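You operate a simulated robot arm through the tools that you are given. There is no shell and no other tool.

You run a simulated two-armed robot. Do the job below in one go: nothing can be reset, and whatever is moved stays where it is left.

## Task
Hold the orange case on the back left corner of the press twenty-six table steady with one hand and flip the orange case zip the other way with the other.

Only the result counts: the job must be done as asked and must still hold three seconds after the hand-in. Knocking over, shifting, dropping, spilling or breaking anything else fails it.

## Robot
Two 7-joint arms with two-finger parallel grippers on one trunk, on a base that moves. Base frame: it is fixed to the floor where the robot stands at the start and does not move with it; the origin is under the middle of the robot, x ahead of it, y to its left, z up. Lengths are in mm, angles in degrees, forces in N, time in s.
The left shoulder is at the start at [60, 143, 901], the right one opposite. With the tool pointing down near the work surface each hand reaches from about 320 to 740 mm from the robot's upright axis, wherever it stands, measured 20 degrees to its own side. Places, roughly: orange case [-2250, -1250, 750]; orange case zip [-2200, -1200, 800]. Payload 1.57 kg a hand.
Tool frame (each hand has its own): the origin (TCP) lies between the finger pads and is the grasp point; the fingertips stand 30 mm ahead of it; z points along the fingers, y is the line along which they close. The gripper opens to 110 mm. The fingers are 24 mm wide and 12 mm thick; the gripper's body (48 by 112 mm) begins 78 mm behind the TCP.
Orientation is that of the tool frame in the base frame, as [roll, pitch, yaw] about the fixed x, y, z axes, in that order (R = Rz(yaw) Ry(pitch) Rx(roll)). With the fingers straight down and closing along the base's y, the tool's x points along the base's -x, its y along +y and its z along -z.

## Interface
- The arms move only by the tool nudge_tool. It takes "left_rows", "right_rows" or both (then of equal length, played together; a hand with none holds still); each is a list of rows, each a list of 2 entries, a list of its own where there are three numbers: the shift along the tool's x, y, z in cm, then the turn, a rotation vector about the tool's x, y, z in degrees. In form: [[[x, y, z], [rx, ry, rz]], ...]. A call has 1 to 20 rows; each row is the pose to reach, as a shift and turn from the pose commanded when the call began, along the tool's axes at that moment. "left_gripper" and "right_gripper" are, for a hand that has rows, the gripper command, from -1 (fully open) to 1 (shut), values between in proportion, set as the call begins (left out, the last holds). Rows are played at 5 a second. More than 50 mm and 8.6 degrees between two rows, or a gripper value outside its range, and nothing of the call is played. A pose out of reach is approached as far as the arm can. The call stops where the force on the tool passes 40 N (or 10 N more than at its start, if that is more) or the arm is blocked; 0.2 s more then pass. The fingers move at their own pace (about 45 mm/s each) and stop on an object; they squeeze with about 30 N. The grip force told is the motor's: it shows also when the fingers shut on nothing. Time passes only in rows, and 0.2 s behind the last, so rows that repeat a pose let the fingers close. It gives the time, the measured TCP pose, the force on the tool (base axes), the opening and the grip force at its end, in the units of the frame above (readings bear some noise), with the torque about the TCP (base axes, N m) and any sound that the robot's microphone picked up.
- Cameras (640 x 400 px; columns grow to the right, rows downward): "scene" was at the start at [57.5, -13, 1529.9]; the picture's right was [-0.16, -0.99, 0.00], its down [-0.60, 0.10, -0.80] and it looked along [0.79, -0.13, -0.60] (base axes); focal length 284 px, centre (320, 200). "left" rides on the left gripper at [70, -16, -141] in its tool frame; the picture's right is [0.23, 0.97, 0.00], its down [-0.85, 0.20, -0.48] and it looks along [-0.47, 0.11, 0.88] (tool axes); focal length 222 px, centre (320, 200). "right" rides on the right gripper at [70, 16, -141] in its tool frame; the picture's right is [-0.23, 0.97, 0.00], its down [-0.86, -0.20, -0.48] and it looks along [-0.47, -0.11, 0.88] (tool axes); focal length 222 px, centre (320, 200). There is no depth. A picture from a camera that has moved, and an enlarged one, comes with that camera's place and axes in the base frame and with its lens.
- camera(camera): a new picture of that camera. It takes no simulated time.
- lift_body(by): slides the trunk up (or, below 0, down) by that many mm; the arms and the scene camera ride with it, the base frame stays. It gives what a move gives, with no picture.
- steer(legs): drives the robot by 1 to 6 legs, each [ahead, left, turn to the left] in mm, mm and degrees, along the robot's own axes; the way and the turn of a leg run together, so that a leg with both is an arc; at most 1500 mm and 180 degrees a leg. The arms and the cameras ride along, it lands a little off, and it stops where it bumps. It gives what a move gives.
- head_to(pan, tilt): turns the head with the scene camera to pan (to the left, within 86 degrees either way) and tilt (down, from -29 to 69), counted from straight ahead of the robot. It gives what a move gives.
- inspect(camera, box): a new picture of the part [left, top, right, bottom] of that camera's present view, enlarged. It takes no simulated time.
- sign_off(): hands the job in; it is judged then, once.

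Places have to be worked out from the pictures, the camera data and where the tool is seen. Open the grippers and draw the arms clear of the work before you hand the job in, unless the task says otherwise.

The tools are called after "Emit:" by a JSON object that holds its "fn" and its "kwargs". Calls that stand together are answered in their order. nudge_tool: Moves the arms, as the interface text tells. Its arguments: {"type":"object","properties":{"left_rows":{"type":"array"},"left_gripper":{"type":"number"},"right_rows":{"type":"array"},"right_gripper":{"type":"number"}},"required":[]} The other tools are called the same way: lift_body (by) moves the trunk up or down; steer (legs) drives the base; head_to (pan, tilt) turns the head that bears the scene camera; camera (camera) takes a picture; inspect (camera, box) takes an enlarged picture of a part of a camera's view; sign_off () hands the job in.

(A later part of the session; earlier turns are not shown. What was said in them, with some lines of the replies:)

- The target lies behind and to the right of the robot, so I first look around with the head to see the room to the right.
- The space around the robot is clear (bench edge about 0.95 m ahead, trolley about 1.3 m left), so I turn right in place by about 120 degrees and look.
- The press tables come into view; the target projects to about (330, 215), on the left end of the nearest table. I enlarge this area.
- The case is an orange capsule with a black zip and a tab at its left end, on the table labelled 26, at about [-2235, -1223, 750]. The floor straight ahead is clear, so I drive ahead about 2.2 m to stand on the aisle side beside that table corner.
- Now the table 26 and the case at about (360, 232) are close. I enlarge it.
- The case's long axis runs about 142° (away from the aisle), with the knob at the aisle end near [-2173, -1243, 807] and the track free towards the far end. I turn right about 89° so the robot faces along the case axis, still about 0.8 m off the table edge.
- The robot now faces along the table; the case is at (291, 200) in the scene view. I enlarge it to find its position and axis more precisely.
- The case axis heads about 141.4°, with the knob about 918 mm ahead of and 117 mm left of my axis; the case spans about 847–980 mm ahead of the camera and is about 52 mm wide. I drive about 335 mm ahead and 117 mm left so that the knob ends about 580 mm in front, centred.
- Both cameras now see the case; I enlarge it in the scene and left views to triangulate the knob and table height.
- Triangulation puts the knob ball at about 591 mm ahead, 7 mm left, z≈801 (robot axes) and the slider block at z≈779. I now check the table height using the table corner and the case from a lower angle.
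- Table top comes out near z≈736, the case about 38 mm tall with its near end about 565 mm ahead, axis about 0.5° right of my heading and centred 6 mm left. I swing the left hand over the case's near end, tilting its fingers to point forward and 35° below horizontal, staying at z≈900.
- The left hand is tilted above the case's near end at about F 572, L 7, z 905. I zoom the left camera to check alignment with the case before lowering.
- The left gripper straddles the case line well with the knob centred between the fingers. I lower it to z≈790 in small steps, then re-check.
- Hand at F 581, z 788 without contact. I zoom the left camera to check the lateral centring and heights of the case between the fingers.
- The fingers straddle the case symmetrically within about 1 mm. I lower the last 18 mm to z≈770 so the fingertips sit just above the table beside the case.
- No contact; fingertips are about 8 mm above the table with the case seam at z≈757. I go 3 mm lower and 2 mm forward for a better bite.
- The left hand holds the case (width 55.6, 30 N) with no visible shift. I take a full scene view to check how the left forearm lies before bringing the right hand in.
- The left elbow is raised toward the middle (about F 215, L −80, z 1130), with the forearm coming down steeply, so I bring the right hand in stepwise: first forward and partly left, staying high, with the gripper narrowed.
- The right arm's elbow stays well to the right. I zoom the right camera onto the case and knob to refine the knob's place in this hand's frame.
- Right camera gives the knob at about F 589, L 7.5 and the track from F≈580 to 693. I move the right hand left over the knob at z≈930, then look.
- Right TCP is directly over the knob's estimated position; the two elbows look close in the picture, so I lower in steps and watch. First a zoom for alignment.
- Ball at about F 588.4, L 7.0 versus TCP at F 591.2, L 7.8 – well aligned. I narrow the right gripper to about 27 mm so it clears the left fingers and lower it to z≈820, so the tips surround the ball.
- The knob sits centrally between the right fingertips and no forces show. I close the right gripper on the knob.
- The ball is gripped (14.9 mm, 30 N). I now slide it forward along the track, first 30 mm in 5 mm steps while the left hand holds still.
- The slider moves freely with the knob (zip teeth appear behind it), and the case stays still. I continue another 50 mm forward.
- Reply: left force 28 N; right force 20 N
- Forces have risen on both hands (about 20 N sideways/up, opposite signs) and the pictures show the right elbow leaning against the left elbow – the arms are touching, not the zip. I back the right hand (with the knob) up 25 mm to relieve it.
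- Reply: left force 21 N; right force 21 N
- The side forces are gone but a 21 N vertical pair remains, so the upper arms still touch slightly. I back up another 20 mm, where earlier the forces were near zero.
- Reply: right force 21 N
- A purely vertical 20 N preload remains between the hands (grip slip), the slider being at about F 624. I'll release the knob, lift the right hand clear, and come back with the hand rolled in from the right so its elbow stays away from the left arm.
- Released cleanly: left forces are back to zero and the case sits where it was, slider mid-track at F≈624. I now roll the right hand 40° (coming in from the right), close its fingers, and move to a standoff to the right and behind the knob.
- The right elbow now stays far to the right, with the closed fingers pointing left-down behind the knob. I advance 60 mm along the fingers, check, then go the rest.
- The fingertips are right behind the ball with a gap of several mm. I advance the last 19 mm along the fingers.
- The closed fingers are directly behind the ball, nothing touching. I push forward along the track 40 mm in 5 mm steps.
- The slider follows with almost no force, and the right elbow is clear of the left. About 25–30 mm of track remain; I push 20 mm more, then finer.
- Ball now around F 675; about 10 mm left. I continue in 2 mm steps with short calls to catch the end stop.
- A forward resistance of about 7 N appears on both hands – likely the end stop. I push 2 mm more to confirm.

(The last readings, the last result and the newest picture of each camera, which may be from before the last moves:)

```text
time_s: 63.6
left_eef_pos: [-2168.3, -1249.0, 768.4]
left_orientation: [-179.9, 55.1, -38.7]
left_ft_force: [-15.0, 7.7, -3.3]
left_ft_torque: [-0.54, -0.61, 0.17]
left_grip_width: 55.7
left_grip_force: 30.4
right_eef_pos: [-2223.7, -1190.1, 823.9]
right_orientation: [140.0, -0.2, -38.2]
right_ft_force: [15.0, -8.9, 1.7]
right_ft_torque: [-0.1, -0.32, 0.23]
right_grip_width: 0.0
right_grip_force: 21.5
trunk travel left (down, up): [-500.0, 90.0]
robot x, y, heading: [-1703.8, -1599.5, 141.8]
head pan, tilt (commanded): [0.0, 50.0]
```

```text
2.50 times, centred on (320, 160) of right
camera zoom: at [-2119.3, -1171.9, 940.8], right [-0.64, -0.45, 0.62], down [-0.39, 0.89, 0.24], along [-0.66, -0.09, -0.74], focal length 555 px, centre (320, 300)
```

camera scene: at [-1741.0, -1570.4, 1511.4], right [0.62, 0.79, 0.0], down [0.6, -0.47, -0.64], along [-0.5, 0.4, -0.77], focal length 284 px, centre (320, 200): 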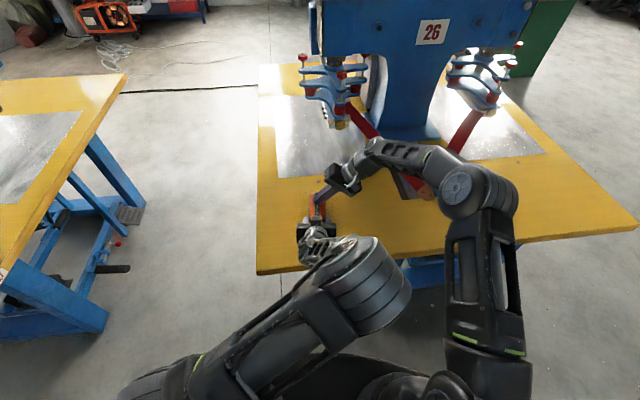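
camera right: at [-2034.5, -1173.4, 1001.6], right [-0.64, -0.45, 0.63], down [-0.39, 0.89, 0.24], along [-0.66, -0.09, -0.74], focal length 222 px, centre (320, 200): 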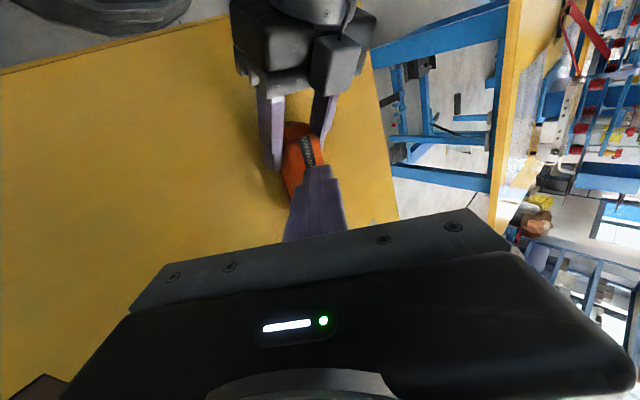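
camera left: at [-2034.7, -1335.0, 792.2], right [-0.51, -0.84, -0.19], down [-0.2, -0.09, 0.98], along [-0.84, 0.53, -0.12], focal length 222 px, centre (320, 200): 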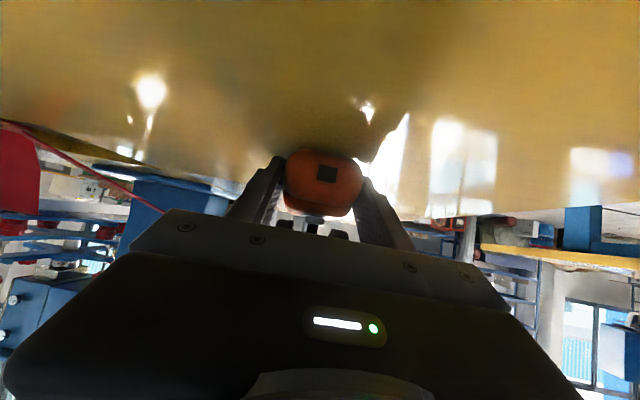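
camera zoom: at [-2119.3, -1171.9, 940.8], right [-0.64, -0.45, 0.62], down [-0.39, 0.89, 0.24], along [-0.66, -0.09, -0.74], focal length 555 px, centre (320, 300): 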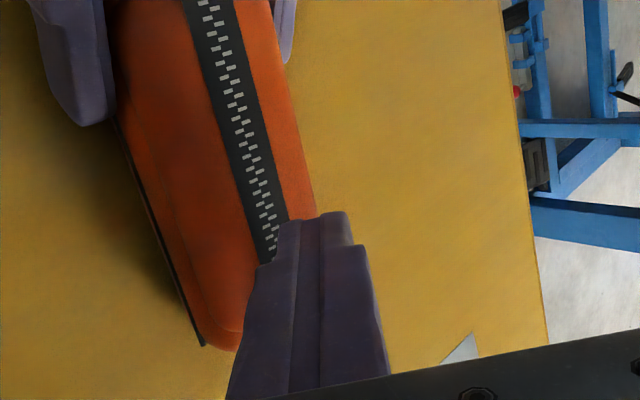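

Resistance rises to 17 N within 2 mm, matched by the left hand – it's the hard end stop. I back the right hand off 8 mm and withdraw it along its fingers to see the result.

Emit:
{"fn": "nudge_tool", "kwargs": {"right_rows": [[[0.3, 0, 0], [0, 0, 0]], [[0.8, 0, 0], [0, 0, 0]], [[0.8, 0, -2.0], [0, 0, 0]], [[0.8, 0, -4.5], [0, 0, 0]], [[0.8, 0, -7.5], [0, 0, 0]], [[0.8, 0, -10.5], [0, 0, 0]], [[0.8, 0, -10.5], [0, 0, 0]]], "right_gripper": 1}}

Emit:
{"fn": "inspect", "kwargs": {"camera": "scene", "box": [285, 180, 349, 240]}}

Emit:
{"fn": "camera", "kwargs": {"camera": "right"}}

Emit:
{"fn": "camera", "kwargs": {"camera": "scene"}}

```text
time_s: 65.2
left_eef_pos: [-2166.9, -1249.0, 769.5]
left_orientation: [179.9, 55.0, -38.7]
left_ft_force: [1.2, 0.5, 2.7]
left_ft_torque: [0.34, 0.24, -0.06]
left_grip_width: 55.5
left_grip_force: 30.0
right_eef_pos: [-2174.1, -1141.7, 904.1]
right_orientation: [140.0, 0.0, -38.3]
right_ft_force: [-0.3, 0.2, -0.1]
right_ft_torque: [0.01, -0.02, 0.02]
right_grip_width: 0.1
right_grip_force: 21.4
trunk travel left (down, up): [-500.0, 90.0]
robot x, y, heading: [-1705.1, -1599.1, 141.6]
head pan, tilt (commanded): [0.0, 50.0]
```

```text
6.67 times, centred on (317, 210) of scene
camera zoom: at [-1740.6, -1570.7, 1511.4], right [0.62, 0.79, 0.0], down [0.6, -0.47, -0.64], along [-0.51, 0.4, -0.77], focal length 1892 px, centre (340, 133)
```

zoom: 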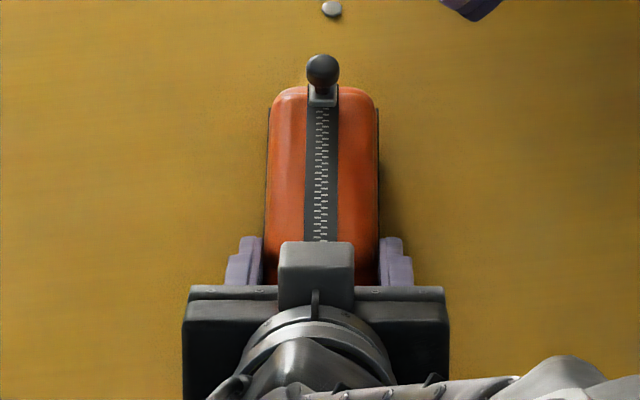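

```text
taken
camera right: at [-2071.0, -1123.0, 1022.2], right [-0.64, -0.45, 0.63], down [-0.39, 0.89, 0.24], along [-0.66, -0.09, -0.74], focal length 222 px, centre (320, 200)
```

right: 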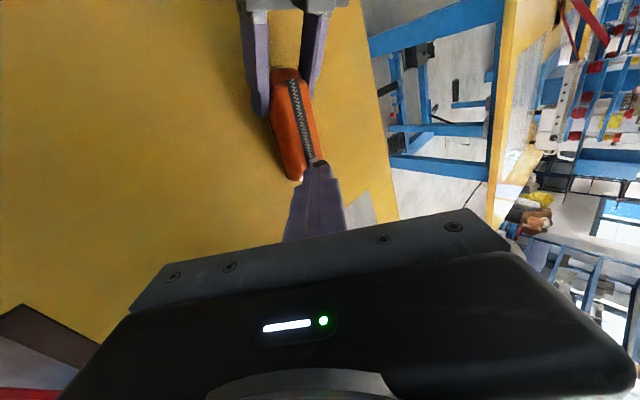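

```text
taken
camera scene: at [-1740.6, -1570.7, 1511.4], right [0.62, 0.79, 0.0], down [0.6, -0.47, -0.64], along [-0.51, 0.4, -0.77], focal length 284 px, centre (320, 200)
```

scene: 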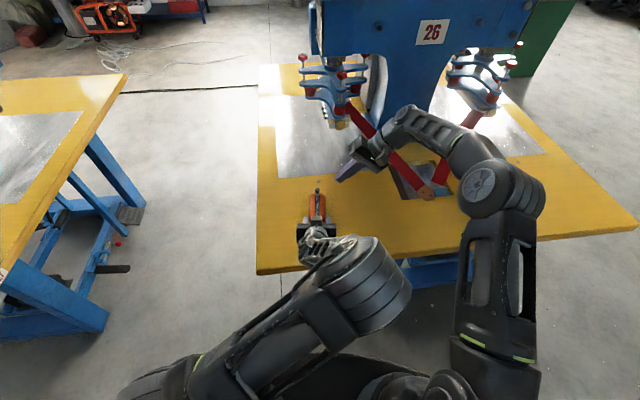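

The zip slider is now at the far end, the case unmoved. I withdraw the right hand further up, right and back before releasing the case.

Emit:
{"fn": "nudge_tool", "kwargs": {"right_rows": [[[0.5, 0, -3], [0, 0, 0]], [[1.5, 0, -6], [0, 0, 0]], [[3.5, 0, -9], [0, 0, 0]], [[6.0, 0, -11], [0, 0, 0]], [[9.0, 0, -13], [0, 0, 0]], [[12.0, 0, -15], [0, 0, 0]], [[15.0, 0, -17], [0, 0, 0]], [[15.0, 0, -17], [0, 0, 0]]], "right_gripper": -1}}

Emit:
{"fn": "camera", "kwargs": {"camera": "scene"}}

Emit:
{"fn": "inspect", "kwargs": {"camera": "scene", "box": [285, 180, 349, 240]}}

Emit:
{"fn": "inspect", "kwargs": {"camera": "left", "box": [220, 110, 430, 250]}}

```text
time_s: 67.0
left_eef_pos: [-2167.6, -1250.8, 768.5]
left_orientation: [179.9, 54.9, -38.8]
left_ft_force: [-0.4, 0.2, 1.1]
left_ft_torque: [0.11, 0.1, 0.01]
left_grip_width: 55.5
left_grip_force: 29.9
right_eef_pos: [-1989.9, -1148.5, 1035.2]
right_orientation: [140.1, 0.0, -38.2]
right_ft_force: [0.7, 0.0, -0.6]
right_ft_torque: [0.01, -0.02, 0.01]
right_grip_width: 110.1
right_grip_force: 0.0
trunk travel left (down, up): [-500.0, 90.0]
robot x, y, heading: [-1703.4, -1598.3, 141.8]
head pan, tilt (commanded): [0.0, 50.0]
```

```text
taken
camera scene: at [-1740.9, -1570.5, 1511.4], right [0.62, 0.79, 0.0], down [0.6, -0.47, -0.64], along [-0.51, 0.4, -0.77], focal length 284 px, centre (320, 200)
```

scene: 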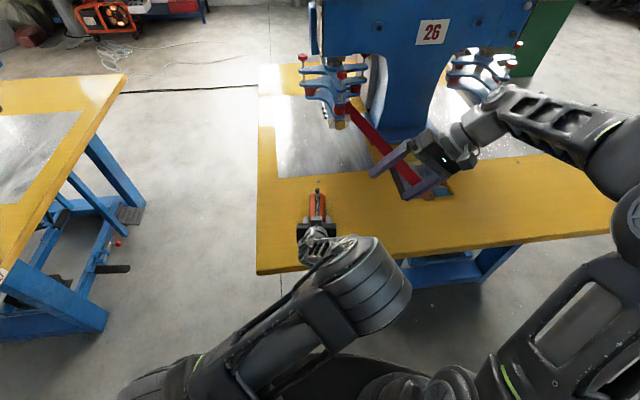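

```text
6.67 times, centred on (317, 210) of scene
camera zoom: at [-1740.9, -1570.5, 1511.4], right [0.62, 0.79, 0.0], down [0.6, -0.47, -0.64], along [-0.51, 0.4, -0.77], focal length 1892 px, centre (340, 133)
```

zoom: 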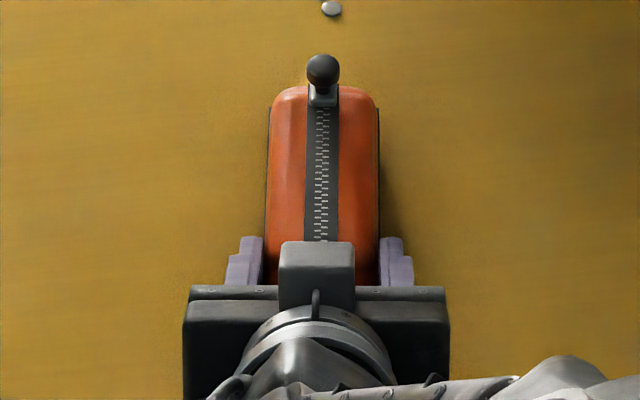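

```text
2.86 times, centred on (325, 180) of left
camera zoom: at [-2034.7, -1334.9, 792.1], right [-0.51, -0.84, -0.19], down [-0.2, -0.09, 0.98], along [-0.84, 0.53, -0.12], focal length 635 px, centre (306, 257)
```

zoom: 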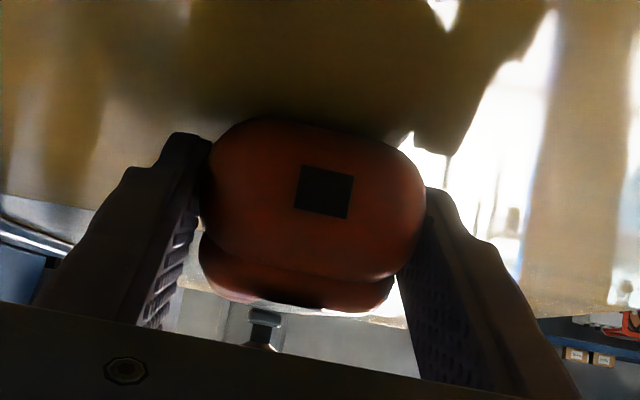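

The right hand is clear. I open the left gripper while holding the pose, then check that the case stays.

Emit:
{"fn": "nudge_tool", "kwargs": {"left_rows": [[[0, 0, 0], [0, 0, 0]], [[0, 0, 0], [0, 0, 0]], [[0, 0, 0], [0, 0, 0]], [[0, 0, 0], [0, 0, 0]], [[0, 0, 0], [0, 0, 0]]], "left_gripper": -1}}

Emit:
{"fn": "inspect", "kwargs": {"camera": "scene", "box": [285, 180, 349, 240]}}

```text
time_s: 68.2
left_eef_pos: [-2166.7, -1250.1, 768.4]
left_orientation: [-180.0, 55.0, -38.6]
left_ft_force: [0.7, 0.2, 0.5]
left_ft_torque: [-0.01, 0.05, -0.01]
left_grip_width: 109.7
left_grip_force: 0.0
right_eef_pos: [-1991.3, -1147.3, 1035.8]
right_orientation: [139.9, -0.1, -38.2]
right_ft_force: [0.4, -0.3, 0.7]
right_ft_torque: [0.01, 0.01, 0.0]
right_grip_width: 110.0
right_grip_force: 0.0
trunk travel left (down, up): [-500.0, 90.0]
robot x, y, heading: [-1703.2, -1602.8, 141.9]
head pan, tilt (commanded): [0.0, 50.0]
```

```text
6.67 times, centred on (317, 210) of scene
camera zoom: at [-1740.9, -1570.5, 1511.4], right [0.62, 0.79, 0.0], down [0.6, -0.47, -0.64], along [-0.51, 0.4, -0.77], focal length 1892 px, centre (340, 133)
```

zoom: 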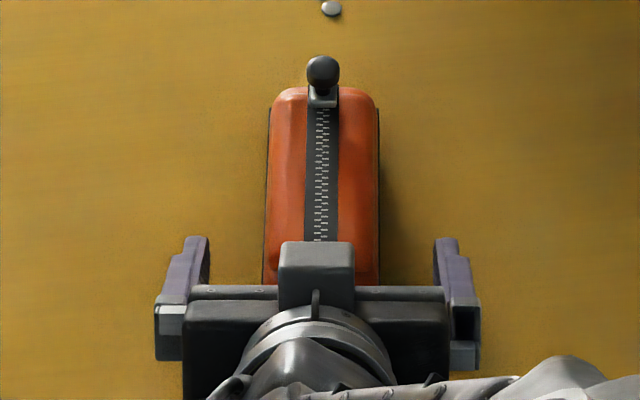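

The case stays put with the fingers open. I raise the left hand straight up about 150 mm and then pull it back clear of the table work area.

Emit:
{"fn": "nudge_tool", "kwargs": {"left_rows": [[[-1.64, 0, -1.15], [0, 0, 0]], [[-3.3, 0, -2.3], [0, 0, 0]], [[-4.9, 0, -3.44], [0, 0, 0]], [[-7.4, 0, -5.2], [0, 0, 0]], [[-9.8, 0, -6.9], [0, 0, 0]], [[-12.3, 0, -8.6], [0, 0, 0]], [[-12.3, 0, -8.6], [0, 0, 0]]], "left_gripper": -1}}

Emit:
{"fn": "camera", "kwargs": {"camera": "scene"}}

Emit:
{"fn": "camera", "kwargs": {"camera": "left"}}

```text
time_s: 69.8
left_eef_pos: [-2168.0, -1248.8, 918.4]
left_orientation: [180.0, 55.0, -38.7]
left_ft_force: [0.0, -0.1, -0.1]
left_ft_torque: [-0.01, 0.03, -0.06]
left_grip_width: 110.1
left_grip_force: 0.1
right_eef_pos: [-1990.6, -1148.2, 1035.0]
right_orientation: [140.0, 0.0, -38.2]
right_ft_force: [0.3, -0.3, 1.1]
right_ft_torque: [-0.04, 0.06, 0.0]
right_grip_width: 110.1
right_grip_force: 0.0
trunk travel left (down, up): [-500.0, 90.0]
robot x, y, heading: [-1706.8, -1598.4, 141.9]
head pan, tilt (commanded): [0.0, 50.0]
```

```text
taken
camera scene: at [-1741.0, -1570.3, 1511.4], right [0.62, 0.79, 0.0], down [0.6, -0.47, -0.64], along [-0.5, 0.4, -0.77], focal length 284 px, centre (320, 200)
```

scene: 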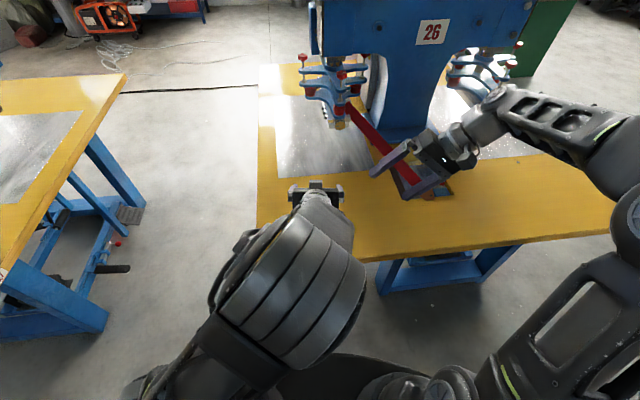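

```text
taken
camera left: at [-2035.3, -1334.6, 942.1], right [-0.51, -0.84, -0.19], down [-0.2, -0.09, 0.98], along [-0.84, 0.53, -0.12], focal length 222 px, centre (320, 200)
```

left: 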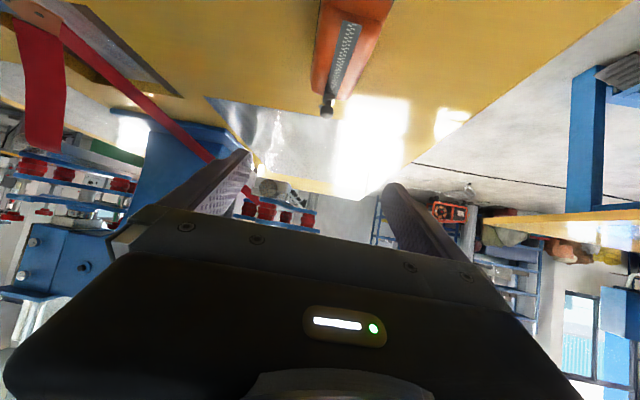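

The zip is clearly at the far end and the case stands alone. I return the left hand up and left to its starting posture, untilting it along the way it came.

Emit:
{"fn": "nudge_tool", "kwargs": {"left_rows": [[[-0.56, 1.9, -1.12], [0, 5.5, 0]], [[-1.12, 3.8, -2.24], [0, 11, 0]], [[-1.68, 5.7, -3.36], [0, 16.5, 0]], [[-2.24, 7.6, -4.48], [0, 22, 0]], [[-2.8, 9.5, -5.6], [0, 27.5, 0]], [[-3.36, 11.4, -6.72], [0, 33, 0]], [[-3.92, 13.3, -7.84], [0, 38.5, 0]], [[-4.48, 15.2, -8.96], [0, 44, 0]], [[-5.04, 17.1, -10.08], [0, 49.5, 0]], [[-5.6, 19.0, -11.2], [0, 55, 0]], [[-5.6, 19.0, -11.2], [0, 55, 0]]], "left_gripper": -1}}

Emit:
{"fn": "camera", "kwargs": {"camera": "scene"}}

Emit:
{"fn": "inspect", "kwargs": {"camera": "scene", "box": [285, 180, 349, 240]}}

Emit:
{"fn": "camera", "kwargs": {"camera": "left"}}

```text
time_s: 72.2
left_eef_pos: [-2238.5, -1434.8, 1029.5]
left_orientation: [-179.9, 0.0, -38.7]
left_ft_force: [0.4, -0.2, 0.6]
left_ft_torque: [0.0, 0.01, -0.03]
left_grip_width: 109.7
left_grip_force: 0.0
right_eef_pos: [-1990.0, -1147.4, 1036.3]
right_orientation: [140.0, -0.1, -38.2]
right_ft_force: [-0.4, 0.8, 0.6]
right_ft_torque: [-0.01, 0.0, 0.01]
right_grip_width: 109.8
right_grip_force: 0.0
trunk travel left (down, up): [-500.0, 90.0]
robot x, y, heading: [-1706.4, -1600.0, 142.0]
head pan, tilt (commanded): [0.0, 50.0]
```

```text
taken
camera scene: at [-1740.7, -1570.5, 1511.4], right [0.62, 0.79, 0.0], down [0.6, -0.47, -0.64], along [-0.51, 0.4, -0.77], focal length 284 px, centre (320, 200)
```

scene: 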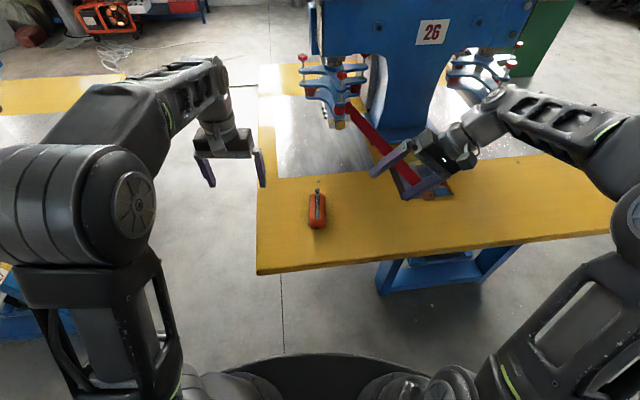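

```text
6.67 times, centred on (317, 210) of scene
camera zoom: at [-1740.7, -1570.5, 1511.4], right [0.62, 0.79, 0.0], down [0.6, -0.47, -0.64], along [-0.51, 0.4, -0.77], focal length 1892 px, centre (340, 133)
```

zoom: 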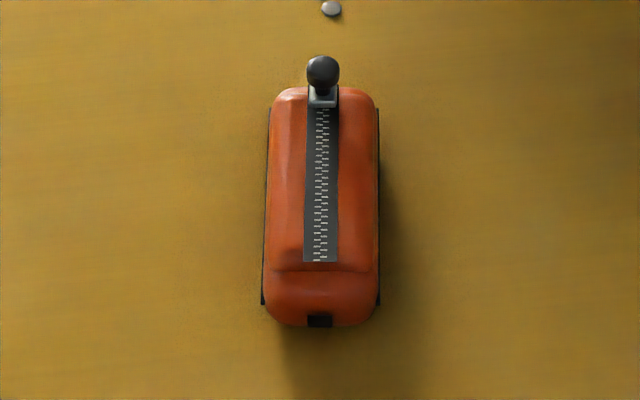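

```text
taken
camera left: at [-2173.1, -1466.6, 1169.9], right [-0.43, -0.9, 0.0], down [-0.79, 0.38, 0.48], along [-0.43, 0.21, -0.88], focal length 222 px, centre (320, 200)
```

left: 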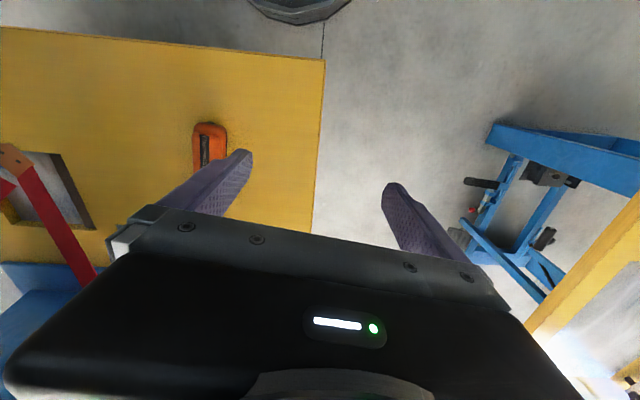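

The zip's slider is at the far end with the teeth exposed along the whole track. The case stands within about 2 mm of where it started, nothing else was touched, both grippers are open and both arms are clear. I hand the job in.

Emit:
{"fn": "sign_off", "kwargs": {}}

```text
The job is handed in.
```

The orange case's zip is flipped: its slider now sits at the far end of the track, against its end stop. I have handed the job in; no verdict came back.

- **Zip:** I moved the slider about 95 mm, from the aisle end to the far end, while the left hand held the case. It met a hard stop: resistance rose to about 17 N within the last 2 mm.
- **Case:** It is still on the back left corner of the press 26 table. In the last picture it sits about 2 mm further forward than at the start.
- **Arm contact:** Partway through, the two arms pressed against each other near the elbows, which put roughly 20 N on the case for a few seconds. I backed the right hand off, let go of the knob, and came back in from the right side. The rest of the slide went smoothly.
- **Surroundings:** The pictures show nothing else on the table shifted or knocked over. Both grippers are open and both arms are drawn clear.
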